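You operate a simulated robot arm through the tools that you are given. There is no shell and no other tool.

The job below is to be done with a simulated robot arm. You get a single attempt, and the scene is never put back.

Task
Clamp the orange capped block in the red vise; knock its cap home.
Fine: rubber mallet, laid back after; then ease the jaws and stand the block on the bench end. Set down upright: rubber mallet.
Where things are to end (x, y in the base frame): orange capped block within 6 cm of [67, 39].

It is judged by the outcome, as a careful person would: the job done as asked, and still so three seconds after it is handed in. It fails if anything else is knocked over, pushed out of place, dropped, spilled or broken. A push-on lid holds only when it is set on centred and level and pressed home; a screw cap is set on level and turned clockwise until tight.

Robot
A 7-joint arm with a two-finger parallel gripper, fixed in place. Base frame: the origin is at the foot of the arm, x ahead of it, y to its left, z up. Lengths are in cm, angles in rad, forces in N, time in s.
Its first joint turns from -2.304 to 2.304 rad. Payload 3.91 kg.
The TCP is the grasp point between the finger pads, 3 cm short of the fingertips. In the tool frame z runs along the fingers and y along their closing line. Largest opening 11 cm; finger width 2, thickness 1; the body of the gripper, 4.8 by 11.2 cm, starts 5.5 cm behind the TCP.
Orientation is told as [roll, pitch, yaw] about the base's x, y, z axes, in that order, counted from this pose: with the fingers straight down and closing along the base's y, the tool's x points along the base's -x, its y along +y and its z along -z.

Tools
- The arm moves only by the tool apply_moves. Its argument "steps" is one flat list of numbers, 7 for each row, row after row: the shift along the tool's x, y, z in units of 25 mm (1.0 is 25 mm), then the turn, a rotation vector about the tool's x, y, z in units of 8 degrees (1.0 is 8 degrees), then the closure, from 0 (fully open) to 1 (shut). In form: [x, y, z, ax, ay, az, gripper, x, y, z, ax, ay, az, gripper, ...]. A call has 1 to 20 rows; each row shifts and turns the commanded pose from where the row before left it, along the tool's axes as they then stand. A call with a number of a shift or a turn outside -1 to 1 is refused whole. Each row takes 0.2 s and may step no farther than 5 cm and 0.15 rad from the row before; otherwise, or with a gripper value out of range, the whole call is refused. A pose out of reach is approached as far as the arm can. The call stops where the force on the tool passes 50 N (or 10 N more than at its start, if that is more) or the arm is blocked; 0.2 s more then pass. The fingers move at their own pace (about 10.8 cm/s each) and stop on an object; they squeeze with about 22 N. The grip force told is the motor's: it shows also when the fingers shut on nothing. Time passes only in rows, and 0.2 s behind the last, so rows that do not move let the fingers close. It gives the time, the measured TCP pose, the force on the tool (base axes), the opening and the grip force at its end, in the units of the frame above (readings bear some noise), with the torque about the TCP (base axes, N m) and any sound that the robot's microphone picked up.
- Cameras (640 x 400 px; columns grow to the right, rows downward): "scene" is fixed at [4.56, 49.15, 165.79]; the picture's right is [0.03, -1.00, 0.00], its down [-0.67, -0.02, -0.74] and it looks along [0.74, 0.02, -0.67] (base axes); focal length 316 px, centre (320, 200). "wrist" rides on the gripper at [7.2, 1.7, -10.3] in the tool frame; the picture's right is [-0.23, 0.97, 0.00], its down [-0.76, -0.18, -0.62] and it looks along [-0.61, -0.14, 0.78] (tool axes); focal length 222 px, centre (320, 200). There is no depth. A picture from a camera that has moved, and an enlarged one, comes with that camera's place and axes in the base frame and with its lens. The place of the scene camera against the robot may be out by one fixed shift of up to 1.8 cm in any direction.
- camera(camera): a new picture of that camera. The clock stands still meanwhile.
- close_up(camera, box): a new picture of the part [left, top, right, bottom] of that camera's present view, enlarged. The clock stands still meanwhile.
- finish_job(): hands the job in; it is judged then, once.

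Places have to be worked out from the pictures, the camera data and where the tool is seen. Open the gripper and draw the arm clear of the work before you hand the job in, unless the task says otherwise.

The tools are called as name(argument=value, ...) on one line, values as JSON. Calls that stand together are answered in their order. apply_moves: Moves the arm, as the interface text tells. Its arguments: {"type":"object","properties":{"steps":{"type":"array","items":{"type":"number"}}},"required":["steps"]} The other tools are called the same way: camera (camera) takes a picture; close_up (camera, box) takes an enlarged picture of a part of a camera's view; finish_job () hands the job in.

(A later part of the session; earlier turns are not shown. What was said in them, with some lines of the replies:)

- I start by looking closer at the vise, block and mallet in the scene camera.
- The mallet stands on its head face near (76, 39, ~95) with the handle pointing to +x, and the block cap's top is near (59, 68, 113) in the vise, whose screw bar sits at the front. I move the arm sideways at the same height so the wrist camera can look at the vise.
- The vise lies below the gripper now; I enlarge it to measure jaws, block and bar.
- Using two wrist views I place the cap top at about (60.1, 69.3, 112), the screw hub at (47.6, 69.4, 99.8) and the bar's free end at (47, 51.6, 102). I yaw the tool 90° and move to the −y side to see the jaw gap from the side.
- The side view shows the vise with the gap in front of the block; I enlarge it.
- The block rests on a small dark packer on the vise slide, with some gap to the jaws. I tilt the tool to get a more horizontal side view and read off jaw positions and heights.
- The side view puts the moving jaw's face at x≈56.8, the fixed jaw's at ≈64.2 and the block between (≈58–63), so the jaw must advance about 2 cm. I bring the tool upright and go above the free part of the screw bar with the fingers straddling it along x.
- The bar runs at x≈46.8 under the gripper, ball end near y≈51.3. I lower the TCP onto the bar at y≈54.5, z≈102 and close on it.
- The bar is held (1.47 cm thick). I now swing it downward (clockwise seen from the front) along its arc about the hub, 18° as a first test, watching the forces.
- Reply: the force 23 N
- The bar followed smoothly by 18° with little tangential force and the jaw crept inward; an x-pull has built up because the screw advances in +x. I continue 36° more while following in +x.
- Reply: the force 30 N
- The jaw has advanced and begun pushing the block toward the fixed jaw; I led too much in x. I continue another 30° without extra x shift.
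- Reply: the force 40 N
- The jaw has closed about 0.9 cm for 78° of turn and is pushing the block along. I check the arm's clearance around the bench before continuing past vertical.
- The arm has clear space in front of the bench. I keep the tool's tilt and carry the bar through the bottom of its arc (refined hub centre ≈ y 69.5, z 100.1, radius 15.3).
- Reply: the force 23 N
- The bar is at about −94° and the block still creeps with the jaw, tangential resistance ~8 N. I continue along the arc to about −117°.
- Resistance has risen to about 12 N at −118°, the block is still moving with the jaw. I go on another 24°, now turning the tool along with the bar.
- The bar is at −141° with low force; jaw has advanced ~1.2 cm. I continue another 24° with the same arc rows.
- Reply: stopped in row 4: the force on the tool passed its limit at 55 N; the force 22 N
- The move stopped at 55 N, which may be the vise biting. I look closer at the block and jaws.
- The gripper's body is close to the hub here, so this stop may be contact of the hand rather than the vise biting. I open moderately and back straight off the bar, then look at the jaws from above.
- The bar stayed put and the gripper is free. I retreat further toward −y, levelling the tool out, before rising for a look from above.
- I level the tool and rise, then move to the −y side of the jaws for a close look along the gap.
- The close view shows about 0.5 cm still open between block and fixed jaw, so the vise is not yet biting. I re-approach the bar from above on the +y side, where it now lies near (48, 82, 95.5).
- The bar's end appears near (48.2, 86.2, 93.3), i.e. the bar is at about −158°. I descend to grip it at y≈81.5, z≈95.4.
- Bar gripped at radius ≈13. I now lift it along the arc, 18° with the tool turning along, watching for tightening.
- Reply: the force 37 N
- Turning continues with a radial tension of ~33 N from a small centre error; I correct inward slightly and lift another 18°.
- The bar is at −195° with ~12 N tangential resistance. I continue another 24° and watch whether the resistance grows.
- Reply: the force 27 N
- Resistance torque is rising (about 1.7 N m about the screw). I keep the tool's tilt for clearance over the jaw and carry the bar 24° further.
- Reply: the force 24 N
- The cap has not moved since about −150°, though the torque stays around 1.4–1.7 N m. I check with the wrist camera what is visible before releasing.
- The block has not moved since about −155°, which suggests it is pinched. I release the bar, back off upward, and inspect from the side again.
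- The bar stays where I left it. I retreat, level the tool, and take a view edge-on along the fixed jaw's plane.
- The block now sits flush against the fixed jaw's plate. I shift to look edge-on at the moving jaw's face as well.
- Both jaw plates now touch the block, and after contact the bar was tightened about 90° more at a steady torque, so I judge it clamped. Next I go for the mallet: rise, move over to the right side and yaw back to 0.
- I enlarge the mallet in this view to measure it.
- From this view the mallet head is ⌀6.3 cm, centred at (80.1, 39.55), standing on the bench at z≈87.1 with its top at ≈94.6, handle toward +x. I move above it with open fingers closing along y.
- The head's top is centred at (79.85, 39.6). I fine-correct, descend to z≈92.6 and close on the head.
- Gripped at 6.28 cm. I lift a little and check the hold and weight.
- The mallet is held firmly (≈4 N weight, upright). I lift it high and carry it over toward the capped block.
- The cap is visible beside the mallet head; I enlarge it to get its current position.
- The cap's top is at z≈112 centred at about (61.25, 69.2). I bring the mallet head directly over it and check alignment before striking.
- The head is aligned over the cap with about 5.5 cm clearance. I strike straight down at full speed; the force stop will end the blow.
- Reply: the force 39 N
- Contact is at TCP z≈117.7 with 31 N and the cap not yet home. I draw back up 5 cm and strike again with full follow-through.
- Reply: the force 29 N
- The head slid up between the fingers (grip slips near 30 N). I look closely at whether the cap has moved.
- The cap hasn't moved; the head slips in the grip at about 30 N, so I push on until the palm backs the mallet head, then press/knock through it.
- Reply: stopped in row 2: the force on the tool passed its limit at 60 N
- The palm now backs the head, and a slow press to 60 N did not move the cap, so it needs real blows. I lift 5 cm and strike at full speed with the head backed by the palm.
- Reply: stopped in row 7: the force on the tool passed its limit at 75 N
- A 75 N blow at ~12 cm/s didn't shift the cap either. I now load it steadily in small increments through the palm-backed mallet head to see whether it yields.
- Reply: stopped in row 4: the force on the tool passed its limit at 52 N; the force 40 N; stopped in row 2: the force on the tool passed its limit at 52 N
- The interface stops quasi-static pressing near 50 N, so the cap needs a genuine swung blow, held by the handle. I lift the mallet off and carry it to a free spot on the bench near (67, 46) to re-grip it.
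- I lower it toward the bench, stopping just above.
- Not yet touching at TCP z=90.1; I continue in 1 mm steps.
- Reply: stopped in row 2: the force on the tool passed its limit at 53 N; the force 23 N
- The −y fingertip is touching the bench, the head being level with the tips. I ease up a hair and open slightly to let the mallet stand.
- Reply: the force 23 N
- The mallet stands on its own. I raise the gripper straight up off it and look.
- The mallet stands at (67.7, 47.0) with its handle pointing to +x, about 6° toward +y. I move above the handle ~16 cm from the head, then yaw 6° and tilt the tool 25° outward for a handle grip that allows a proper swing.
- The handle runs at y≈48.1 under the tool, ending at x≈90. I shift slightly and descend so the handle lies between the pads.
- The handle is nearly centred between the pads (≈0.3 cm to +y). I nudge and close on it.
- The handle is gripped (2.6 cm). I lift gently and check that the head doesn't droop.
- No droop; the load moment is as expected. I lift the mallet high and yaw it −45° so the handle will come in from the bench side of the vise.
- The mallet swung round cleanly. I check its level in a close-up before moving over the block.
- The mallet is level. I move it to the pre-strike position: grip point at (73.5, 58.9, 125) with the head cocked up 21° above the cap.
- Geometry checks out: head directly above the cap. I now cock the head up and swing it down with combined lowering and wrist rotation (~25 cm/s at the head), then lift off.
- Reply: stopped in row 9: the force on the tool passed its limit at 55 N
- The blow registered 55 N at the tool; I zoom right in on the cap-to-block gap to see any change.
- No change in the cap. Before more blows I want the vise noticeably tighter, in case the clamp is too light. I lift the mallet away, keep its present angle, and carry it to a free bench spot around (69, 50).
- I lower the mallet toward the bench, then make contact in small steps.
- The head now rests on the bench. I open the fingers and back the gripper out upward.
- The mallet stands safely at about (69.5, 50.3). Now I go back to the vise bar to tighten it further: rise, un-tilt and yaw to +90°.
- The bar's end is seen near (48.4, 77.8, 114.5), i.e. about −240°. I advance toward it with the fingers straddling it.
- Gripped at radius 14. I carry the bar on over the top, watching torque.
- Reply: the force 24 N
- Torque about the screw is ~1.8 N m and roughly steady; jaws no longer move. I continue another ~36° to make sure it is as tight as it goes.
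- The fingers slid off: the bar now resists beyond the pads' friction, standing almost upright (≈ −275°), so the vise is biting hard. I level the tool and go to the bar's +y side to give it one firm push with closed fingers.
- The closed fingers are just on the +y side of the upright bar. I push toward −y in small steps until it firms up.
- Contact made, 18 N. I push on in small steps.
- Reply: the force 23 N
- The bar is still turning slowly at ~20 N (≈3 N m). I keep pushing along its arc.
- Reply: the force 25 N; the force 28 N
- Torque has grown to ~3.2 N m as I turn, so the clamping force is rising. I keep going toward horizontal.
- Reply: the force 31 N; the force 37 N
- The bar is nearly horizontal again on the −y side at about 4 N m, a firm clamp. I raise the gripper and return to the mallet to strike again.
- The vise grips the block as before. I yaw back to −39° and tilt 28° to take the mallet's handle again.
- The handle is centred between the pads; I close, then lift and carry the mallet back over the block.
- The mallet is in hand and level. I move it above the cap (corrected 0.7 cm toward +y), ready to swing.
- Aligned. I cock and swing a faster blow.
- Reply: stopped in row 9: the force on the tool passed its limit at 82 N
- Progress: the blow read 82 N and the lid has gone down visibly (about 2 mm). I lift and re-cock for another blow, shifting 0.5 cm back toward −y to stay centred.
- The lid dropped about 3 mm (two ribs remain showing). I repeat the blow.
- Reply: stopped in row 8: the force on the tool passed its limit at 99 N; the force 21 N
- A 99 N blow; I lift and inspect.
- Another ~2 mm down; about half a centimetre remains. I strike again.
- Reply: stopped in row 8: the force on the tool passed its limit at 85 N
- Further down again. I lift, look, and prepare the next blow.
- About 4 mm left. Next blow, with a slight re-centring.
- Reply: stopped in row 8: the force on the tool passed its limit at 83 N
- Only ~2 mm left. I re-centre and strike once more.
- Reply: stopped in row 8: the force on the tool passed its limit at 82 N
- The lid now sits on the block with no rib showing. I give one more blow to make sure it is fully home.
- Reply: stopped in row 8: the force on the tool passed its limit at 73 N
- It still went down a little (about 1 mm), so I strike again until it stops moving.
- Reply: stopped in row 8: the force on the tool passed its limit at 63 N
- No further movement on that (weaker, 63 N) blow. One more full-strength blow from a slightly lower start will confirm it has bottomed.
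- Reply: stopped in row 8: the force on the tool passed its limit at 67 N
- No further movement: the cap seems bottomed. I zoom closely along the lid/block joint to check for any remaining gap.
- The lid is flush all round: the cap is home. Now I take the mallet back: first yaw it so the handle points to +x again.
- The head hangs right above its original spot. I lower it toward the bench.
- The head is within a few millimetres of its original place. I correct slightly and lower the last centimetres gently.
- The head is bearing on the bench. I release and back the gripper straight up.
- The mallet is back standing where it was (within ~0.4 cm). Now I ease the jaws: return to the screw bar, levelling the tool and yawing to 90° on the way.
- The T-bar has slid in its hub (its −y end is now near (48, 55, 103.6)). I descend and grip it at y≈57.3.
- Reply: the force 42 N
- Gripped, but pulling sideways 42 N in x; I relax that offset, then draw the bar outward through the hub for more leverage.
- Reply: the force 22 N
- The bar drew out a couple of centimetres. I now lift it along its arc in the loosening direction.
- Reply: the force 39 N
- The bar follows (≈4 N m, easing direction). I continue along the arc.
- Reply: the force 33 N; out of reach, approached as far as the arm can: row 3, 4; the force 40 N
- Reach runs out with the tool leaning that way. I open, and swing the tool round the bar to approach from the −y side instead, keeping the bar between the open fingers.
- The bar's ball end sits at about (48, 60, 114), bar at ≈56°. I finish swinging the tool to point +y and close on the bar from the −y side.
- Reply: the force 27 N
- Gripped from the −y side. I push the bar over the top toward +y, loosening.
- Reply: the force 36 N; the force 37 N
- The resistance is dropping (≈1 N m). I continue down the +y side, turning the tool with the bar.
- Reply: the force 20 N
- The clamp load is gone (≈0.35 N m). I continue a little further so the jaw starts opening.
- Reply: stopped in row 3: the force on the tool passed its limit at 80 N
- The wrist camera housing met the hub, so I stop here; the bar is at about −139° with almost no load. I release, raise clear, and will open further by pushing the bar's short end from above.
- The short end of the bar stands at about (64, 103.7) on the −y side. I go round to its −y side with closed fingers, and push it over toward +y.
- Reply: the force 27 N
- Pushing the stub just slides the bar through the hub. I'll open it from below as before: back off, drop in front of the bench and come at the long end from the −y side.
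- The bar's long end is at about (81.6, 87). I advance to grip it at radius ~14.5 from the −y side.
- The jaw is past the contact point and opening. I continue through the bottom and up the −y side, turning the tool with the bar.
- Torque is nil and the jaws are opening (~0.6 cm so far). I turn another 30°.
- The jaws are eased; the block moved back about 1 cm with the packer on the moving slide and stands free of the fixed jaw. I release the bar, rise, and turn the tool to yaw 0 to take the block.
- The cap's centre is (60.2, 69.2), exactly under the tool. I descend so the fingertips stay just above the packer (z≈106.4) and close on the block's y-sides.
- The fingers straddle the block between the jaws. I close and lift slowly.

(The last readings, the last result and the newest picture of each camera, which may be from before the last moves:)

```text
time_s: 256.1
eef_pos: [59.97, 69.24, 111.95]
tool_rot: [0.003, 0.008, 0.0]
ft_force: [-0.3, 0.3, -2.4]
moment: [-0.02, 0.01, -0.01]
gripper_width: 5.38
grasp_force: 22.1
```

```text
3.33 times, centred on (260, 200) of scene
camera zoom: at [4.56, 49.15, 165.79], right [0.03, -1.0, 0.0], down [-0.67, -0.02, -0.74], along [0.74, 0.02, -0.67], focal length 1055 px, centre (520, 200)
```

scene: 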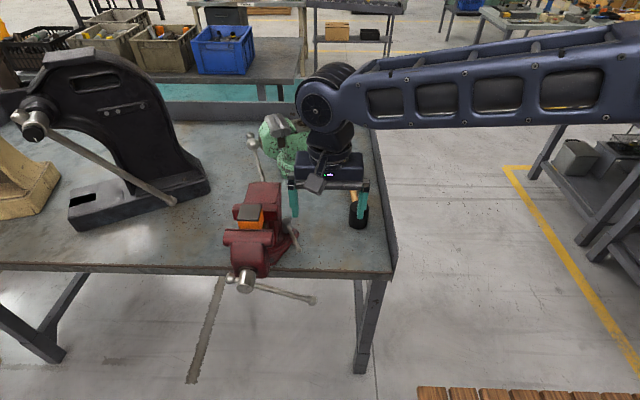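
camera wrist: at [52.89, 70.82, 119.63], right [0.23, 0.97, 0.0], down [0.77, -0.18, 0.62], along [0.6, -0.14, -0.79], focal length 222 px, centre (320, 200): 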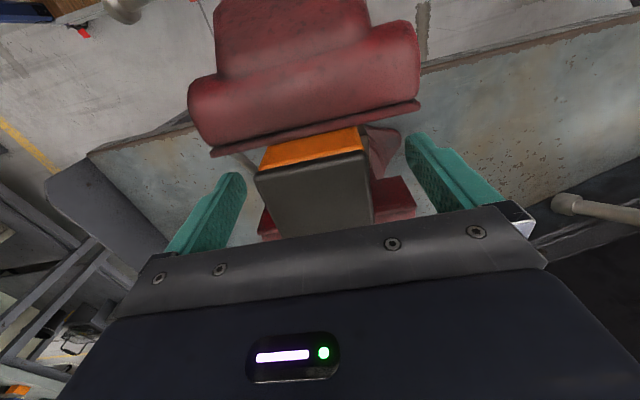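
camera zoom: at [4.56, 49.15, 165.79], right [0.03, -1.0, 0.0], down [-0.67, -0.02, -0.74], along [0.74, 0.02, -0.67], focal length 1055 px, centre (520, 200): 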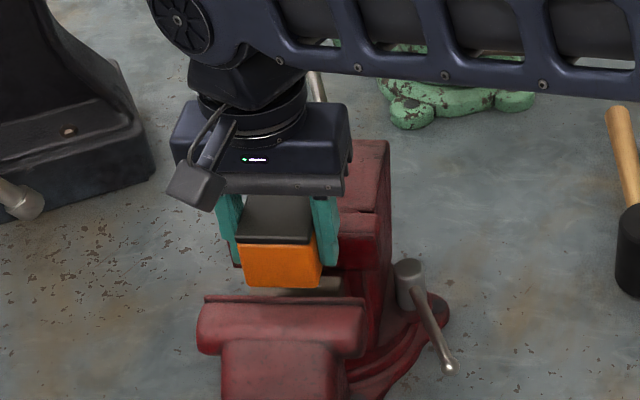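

The block comes out cleanly with its cap on; the packer stays in the vise. I raise it and carry it toward the bench end.

apply_moves(steps=[0, 0, -0.6, 0, 0, 0, 1, 0, 0, -0.9, 0, 0, 0, 1, 0, 0, -0.9, 0, 0, 0, 1, 0, 0, -0.9, 0, 0, 0, 1, 0, 0, -0.9, 0, 0, 0, 1, -0.2, -0.923, 0, 0, 0, 0, 1, -0.2, -0.923, 0, 0, 0, 0, 1, -0.2, -0.923, 0, 0, 0, 0, 1, -0.2, -0.923, 0, 0, 0, 0, 1, -0.2, -0.923, 0, 0, 0, 0, 1, -0.2, -0.923, 0, 0, 0, 0, 1, -0.2, -0.923, 0, 0, 0, 0, 1, -0.2, -0.923, 0, 0, 0, 0, 1, -0.2, -0.923, 0, 0, 0, 0, 1, -0.2, -0.923, 0, 0, 0, 0, 1, -0.2, -0.923, 0, 0, 0, 0, 1, -0.2, -0.923, 0, 0, 0, 0, 1, -0.2, -0.923, 0, 0, 0, 0, 1])

camera(camera="scene")

camera(camera="wrist")

```text
time_s: 259.9
eef_pos: [66.64, 39.27, 122.64]
tool_rot: [0.003, 0.008, 0.0]
ft_force: [-0.3, 0.2, -2.3]
moment: [-0.04, 0.0, 0.01]
gripper_width: 5.38
grasp_force: 22.6
```

```text
taken
```

scene: 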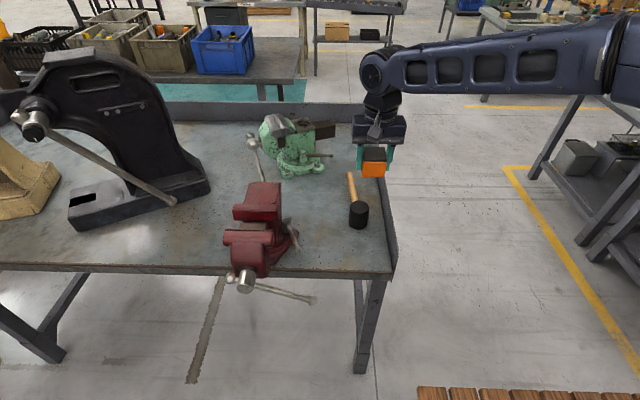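

```text
taken
camera wrist: at [59.54, 40.93, 133.15], right [0.23, 0.97, 0.0], down [0.77, -0.18, 0.62], along [0.6, -0.14, -0.79], focal length 222 px, centre (320, 200)
```

wrist: 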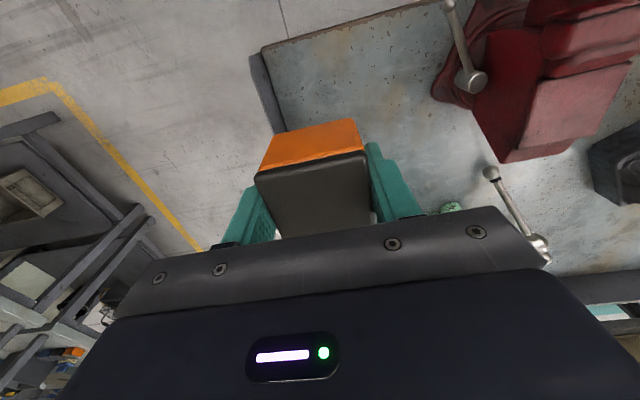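

The block hangs over (66.6, 39.3). I lower it to just above the bench.

apply_moves(steps=[0, 0, 0.95, 0, 0, 0, 1, 0, 0, 1, 0, 0, 0, 1, 0, 0, 1, 0, 0, 0, 1, 0, 0, 1, 0, 0, 0, 1, 0, 0, 1, 0, 0, 0, 1, 0, 0, 1, 0, 0, 0, 1, 0, 0, 1, 0, 0, 0, 1, 0, 0, 1, 0, 0, 0, 1, 0, 0, 1, 0, 0, 0, 1, 0, 0, 1, 0, 0, 0, 1, 0, 0, 1, 0, 0, 0, 1, 0, 0, 0.8, 0, 0, 0, 1, 0, 0, 0, 0, 0, 0, 1])

close_up(camera="scene", box=[310, 150, 430, 280])

```text
time_s: 262.7
eef_pos: [66.44, 39.27, 93.12]
tool_rot: [0.0, 0.008, 0.0]
ft_force: [-0.3, -0.4, -2.4]
moment: [-0.01, -0.02, 0.0]
gripper_width: 5.37
grasp_force: 21.9
```

```text
3.08 times, centred on (370, 215) of scene
camera zoom: at [4.56, 49.15, 165.79], right [0.03, -1.0, 0.0], down [-0.67, -0.02, -0.74], along [0.74, 0.02, -0.67], focal length 974 px, centre (166, 154)
```

zoom: 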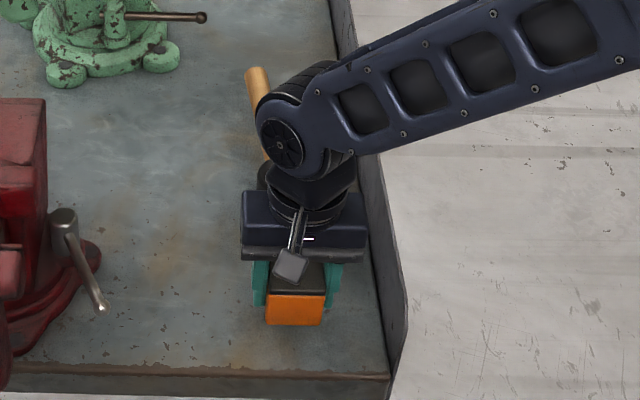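

apply_moves(steps=[0, 0, 0.4, 0, 0, 0, 1, 0, 0, 0.36, 0, 0, 0, 1, 0, 0, 0.06, 0, 0, 0, 1, 0, 0, 0.06, 0, 0, 0, 1, 0, 0, 0, 0, 0, 0, 1])

apply_moves(steps=[0, 0, 0.04, 0, 0, 0, 1, 0, 0, 0.04, 0, 0, 0, 1, 0, 0, 0, 0, 0, 0, 1])

```text
time_s: 263.9
eef_pos: [66.38, 39.27, 90.81]
tool_rot: [0.001, 0.009, -0.001]
ft_force: [0.6, -1.6, -3.8]
moment: [-0.01, -0.02, 0.02]
gripper_width: 5.38
grasp_force: 22.2
```

```text
time_s: 264.7
eef_pos: [66.35, 39.27, 90.64]
tool_rot: [0.002, 0.01, 0.0]
ft_force: [0.7, 0.7, -3.4]
moment: [-0.01, 0.02, 0.01]
gripper_width: 5.4
grasp_force: 22.0
```

apply_moves(steps=[0, 0, 0.04, 0, 0, 0, 1, 0, 0, 0.03, 0, 0, 0, 1, 0, 0, 0, 0, 0, 0, 1])

close_up(camera="scene", box=[340, 220, 400, 270])

```text
time_s: 265.5
eef_pos: [66.29, 39.18, 90.64]
tool_rot: [0.002, 0.008, 0.0]
ft_force: [4.6, -0.8, 12.4]
moment: [-0.48, 0.19, 0.15]
gripper_width: 5.39
grasp_force: 22.4
```

```text
8.00 times, centred on (370, 245) of scene
camera zoom: at [4.56, 49.15, 165.79], right [0.03, -1.0, 0.0], down [-0.67, -0.02, -0.74], along [0.74, 0.02, -0.67], focal length 2532 px, centre (-80, -160)
```

zoom: 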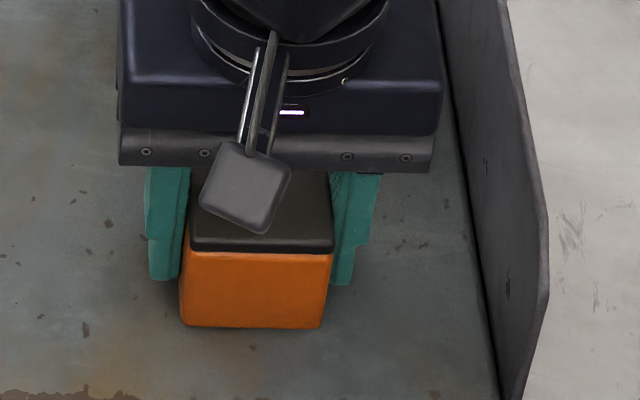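

The block bears on the bench (12 N). I ease up a hair, open, and raise the gripper straight up.

apply_moves(steps=[0, 0, -0.02, 0, 0, 0, 1, 0, 0, 0, 0, 0, 0, 0.42, 0, 0, 0, 0, 0, 0, 0.3, 0, 0, 0, 0, 0, 0, 0.3, 0, 0, -0.4, 0, 0, 0, 0.3, 0, 0, -0.9, 0, 0, 0, 0.3, 0, 0, -0.9, 0, 0, 0, 0.3, 0, 0, -1, 0, 0, 0, 0.3, 0, 0, -1, 0, 0, 0, 0.3, 0, 0, -1, 0, 0, 0, 0.3, 0, 0, -1, 0, 0, 0, 0.3, 0, 0, -1, 0, 0, 0, 0.3, 0, 0, -1, 0, 0, 0, 0.3])

close_up(camera="scene", box=[310, 150, 430, 280])

camera(camera="wrist")

```text
time_s: 268.3
eef_pos: [66.52, 39.57, 110.84]
tool_rot: [-0.001, 0.009, 0.002]
ft_force: [0.9, 0.6, -0.1]
moment: [-0.04, -0.03, -0.01]
gripper_width: 7.7
grasp_force: 0.1
```

```text
3.08 times, centred on (370, 215) of scene
camera zoom: at [4.56, 49.15, 165.79], right [0.03, -1.0, 0.0], down [-0.67, -0.02, -0.74], along [0.74, 0.02, -0.67], focal length 974 px, centre (166, 154)
```

zoom: 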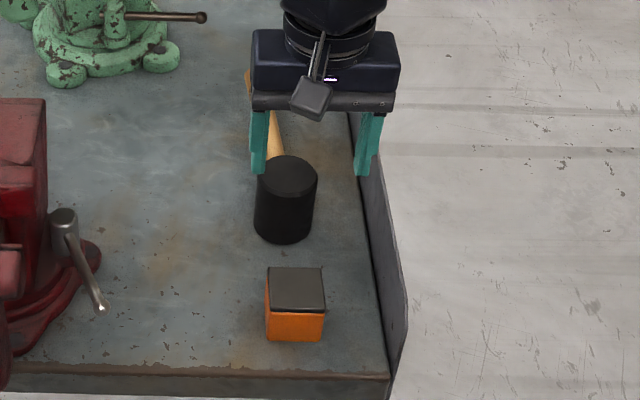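

```text
taken
camera wrist: at [59.36, 41.23, 121.38], right [0.23, 0.97, 0.0], down [0.77, -0.18, 0.62], along [0.6, -0.14, -0.79], focal length 222 px, centre (320, 200)
```

wrist: 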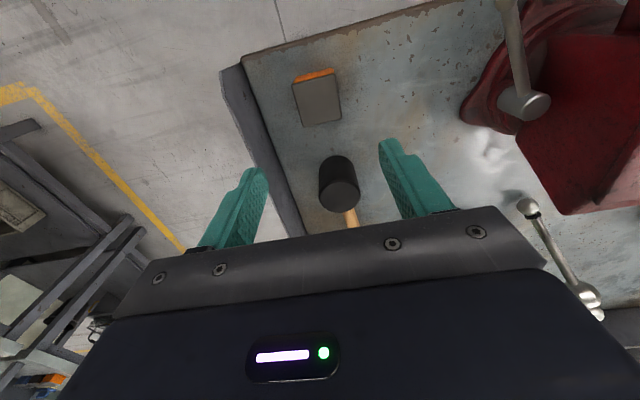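

The block stands at about (66.3, 39.2) and the mallet behind it is upright. I check the cap seam and the rest of the scene while drawing the arm clear.

close_up(camera="scene", box=[355, 225, 385, 250])

apply_moves(steps=[0, 0, -1, 0, 0, 0, 0.2, 0, 0, -1, 0, 0, 0, 0, 0, 0, -1, 0, 0, 0, 0, 0, 0, -1, 0, 0, 0, 0, 0, 0, -1, 0, 0, 0, 0, 0, 0, -1, 0, 0, 0, 0, 0.9, -0.3, 0, 0, 0, 0, 0, 0.9, -0.3, 0, 0, 0, 0, 0, 0.9, -0.3, 0, 0, 0, 0, 0, 0.9, -0.3, 0, 0, 0, 0, 0, 0.9, -0.3, 0, 0, 0, 0, 0, 0.9, -0.3, 0, 0, 0, 0, 0, 0.9, -0.3, 0, 0, 0, 0, 0])

camera(camera="scene")

close_up(camera="scene", box=[190, 170, 400, 310])

```text
16.00 times, centred on (370, 238) of scene
camera zoom: at [4.56, 49.15, 165.79], right [0.03, -1.0, 0.0], down [-0.67, -0.02, -0.74], along [0.74, 0.02, -0.67], focal length 5063 px, centre (-480, -400)
```

zoom: 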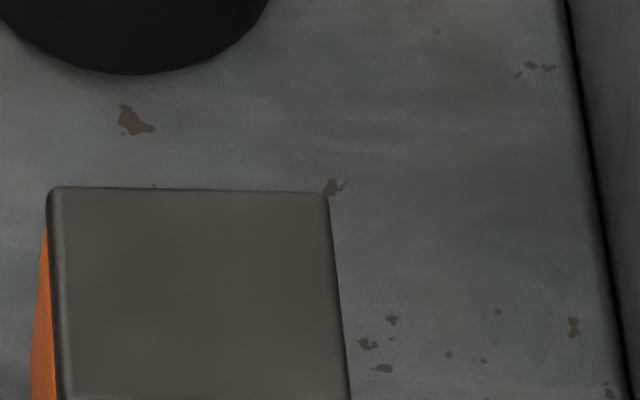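

```text
time_s: 271.1
eef_pos: [51.03, 33.96, 126.17]
tool_rot: [0.0, 0.01, 0.0]
ft_force: [0.5, -0.2, -0.3]
moment: [0.01, 0.02, 0.0]
gripper_width: 11.0
grasp_force: 0.0
```

```text
taken
```

scene: 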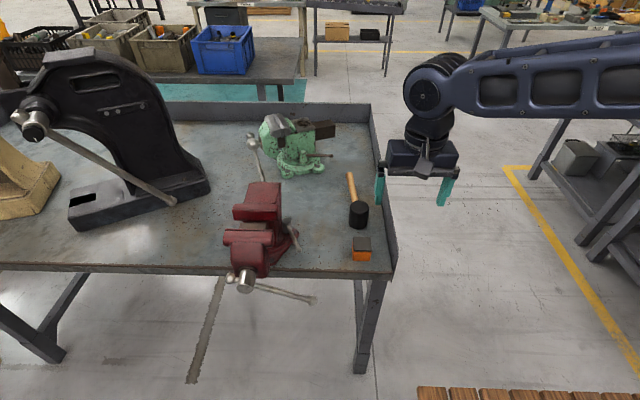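

```text
2.86 times, centred on (295, 240) of scene
camera zoom: at [4.56, 49.15, 165.79], right [0.03, -1.0, 0.0], down [-0.67, -0.02, -0.74], along [0.74, 0.02, -0.67], focal length 904 px, centre (391, 86)
```

zoom: 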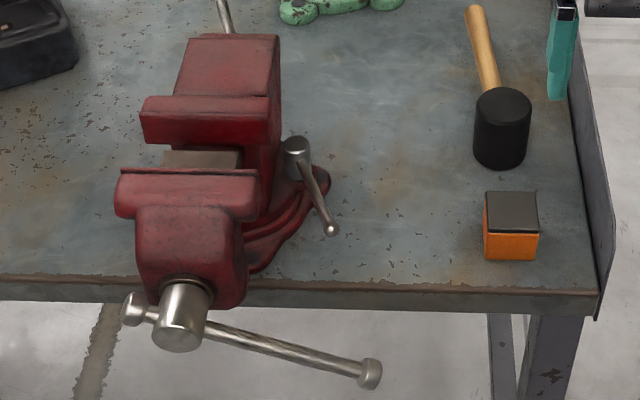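

Everything stands as wanted: block on the bench end, mallet back upright in its place, jaws eased, packer still in the vise. One last check of the cap seam.

close_up(camera="scene", box=[345, 230, 380, 268])

camera(camera="wrist")

```text
10.53 times, centred on (362, 249) of scene
camera zoom: at [4.56, 49.15, 165.79], right [0.03, -1.0, 0.0], down [-0.67, -0.02, -0.74], along [0.74, 0.02, -0.67], focal length 3331 px, centre (-127, -316)
```

zoom: 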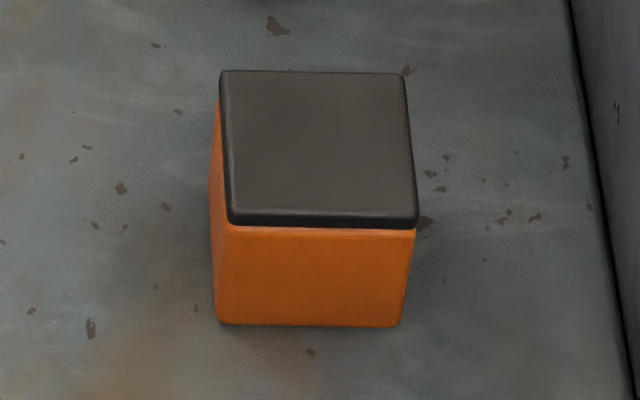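

```text
taken
camera wrist: at [43.84, 35.7, 136.65], right [0.23, 0.97, 0.0], down [0.77, -0.18, 0.62], along [0.6, -0.14, -0.79], focal length 222 px, centre (320, 200)
```

wrist: 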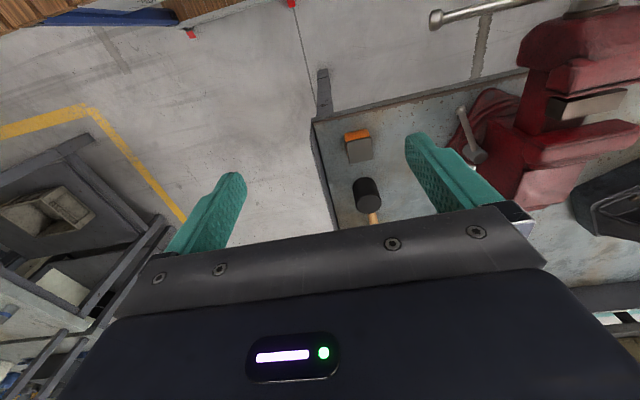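

The cap sits flush all round, the block stands level at about (66.3, 39.2), and the gripper is open and clear of the work. I hand the job in.

finish_job()

```text
The job is handed in.
```

The job is handed in, and all parts of it look done in the last pictures.

- **Cap:** it is down flush on the orange block all round. After the last movement, two more mallet blows did not shift it.
- **Block:** it stands upright on the bench end at about (66.3, 39.2), well inside the 6 cm around (67, 39).
- **Mallet:** it is back upright in its old place, within about half a centimetre, with the handle turned a few degrees from where it was.
- **Vise:** the jaws are eased about 1 cm and the packer is still in the vise. The screw bar now sits at a different angle than at the start, pointing slightly down on the right.

- **First blows:** the early presses and blows did not move the cap. I tightened the vise much further (about 4 N·m on the bar), and the swings after that drove it home at roughly 2–3 mm each. The hardest read 99 N at the tool.
- **Bumps:** the wrist camera housing bumped the vise hub once, at 80 N. I saw no damage and nothing moved. An earlier stop at 55 N near the hub may also have been the hand touching the vise.
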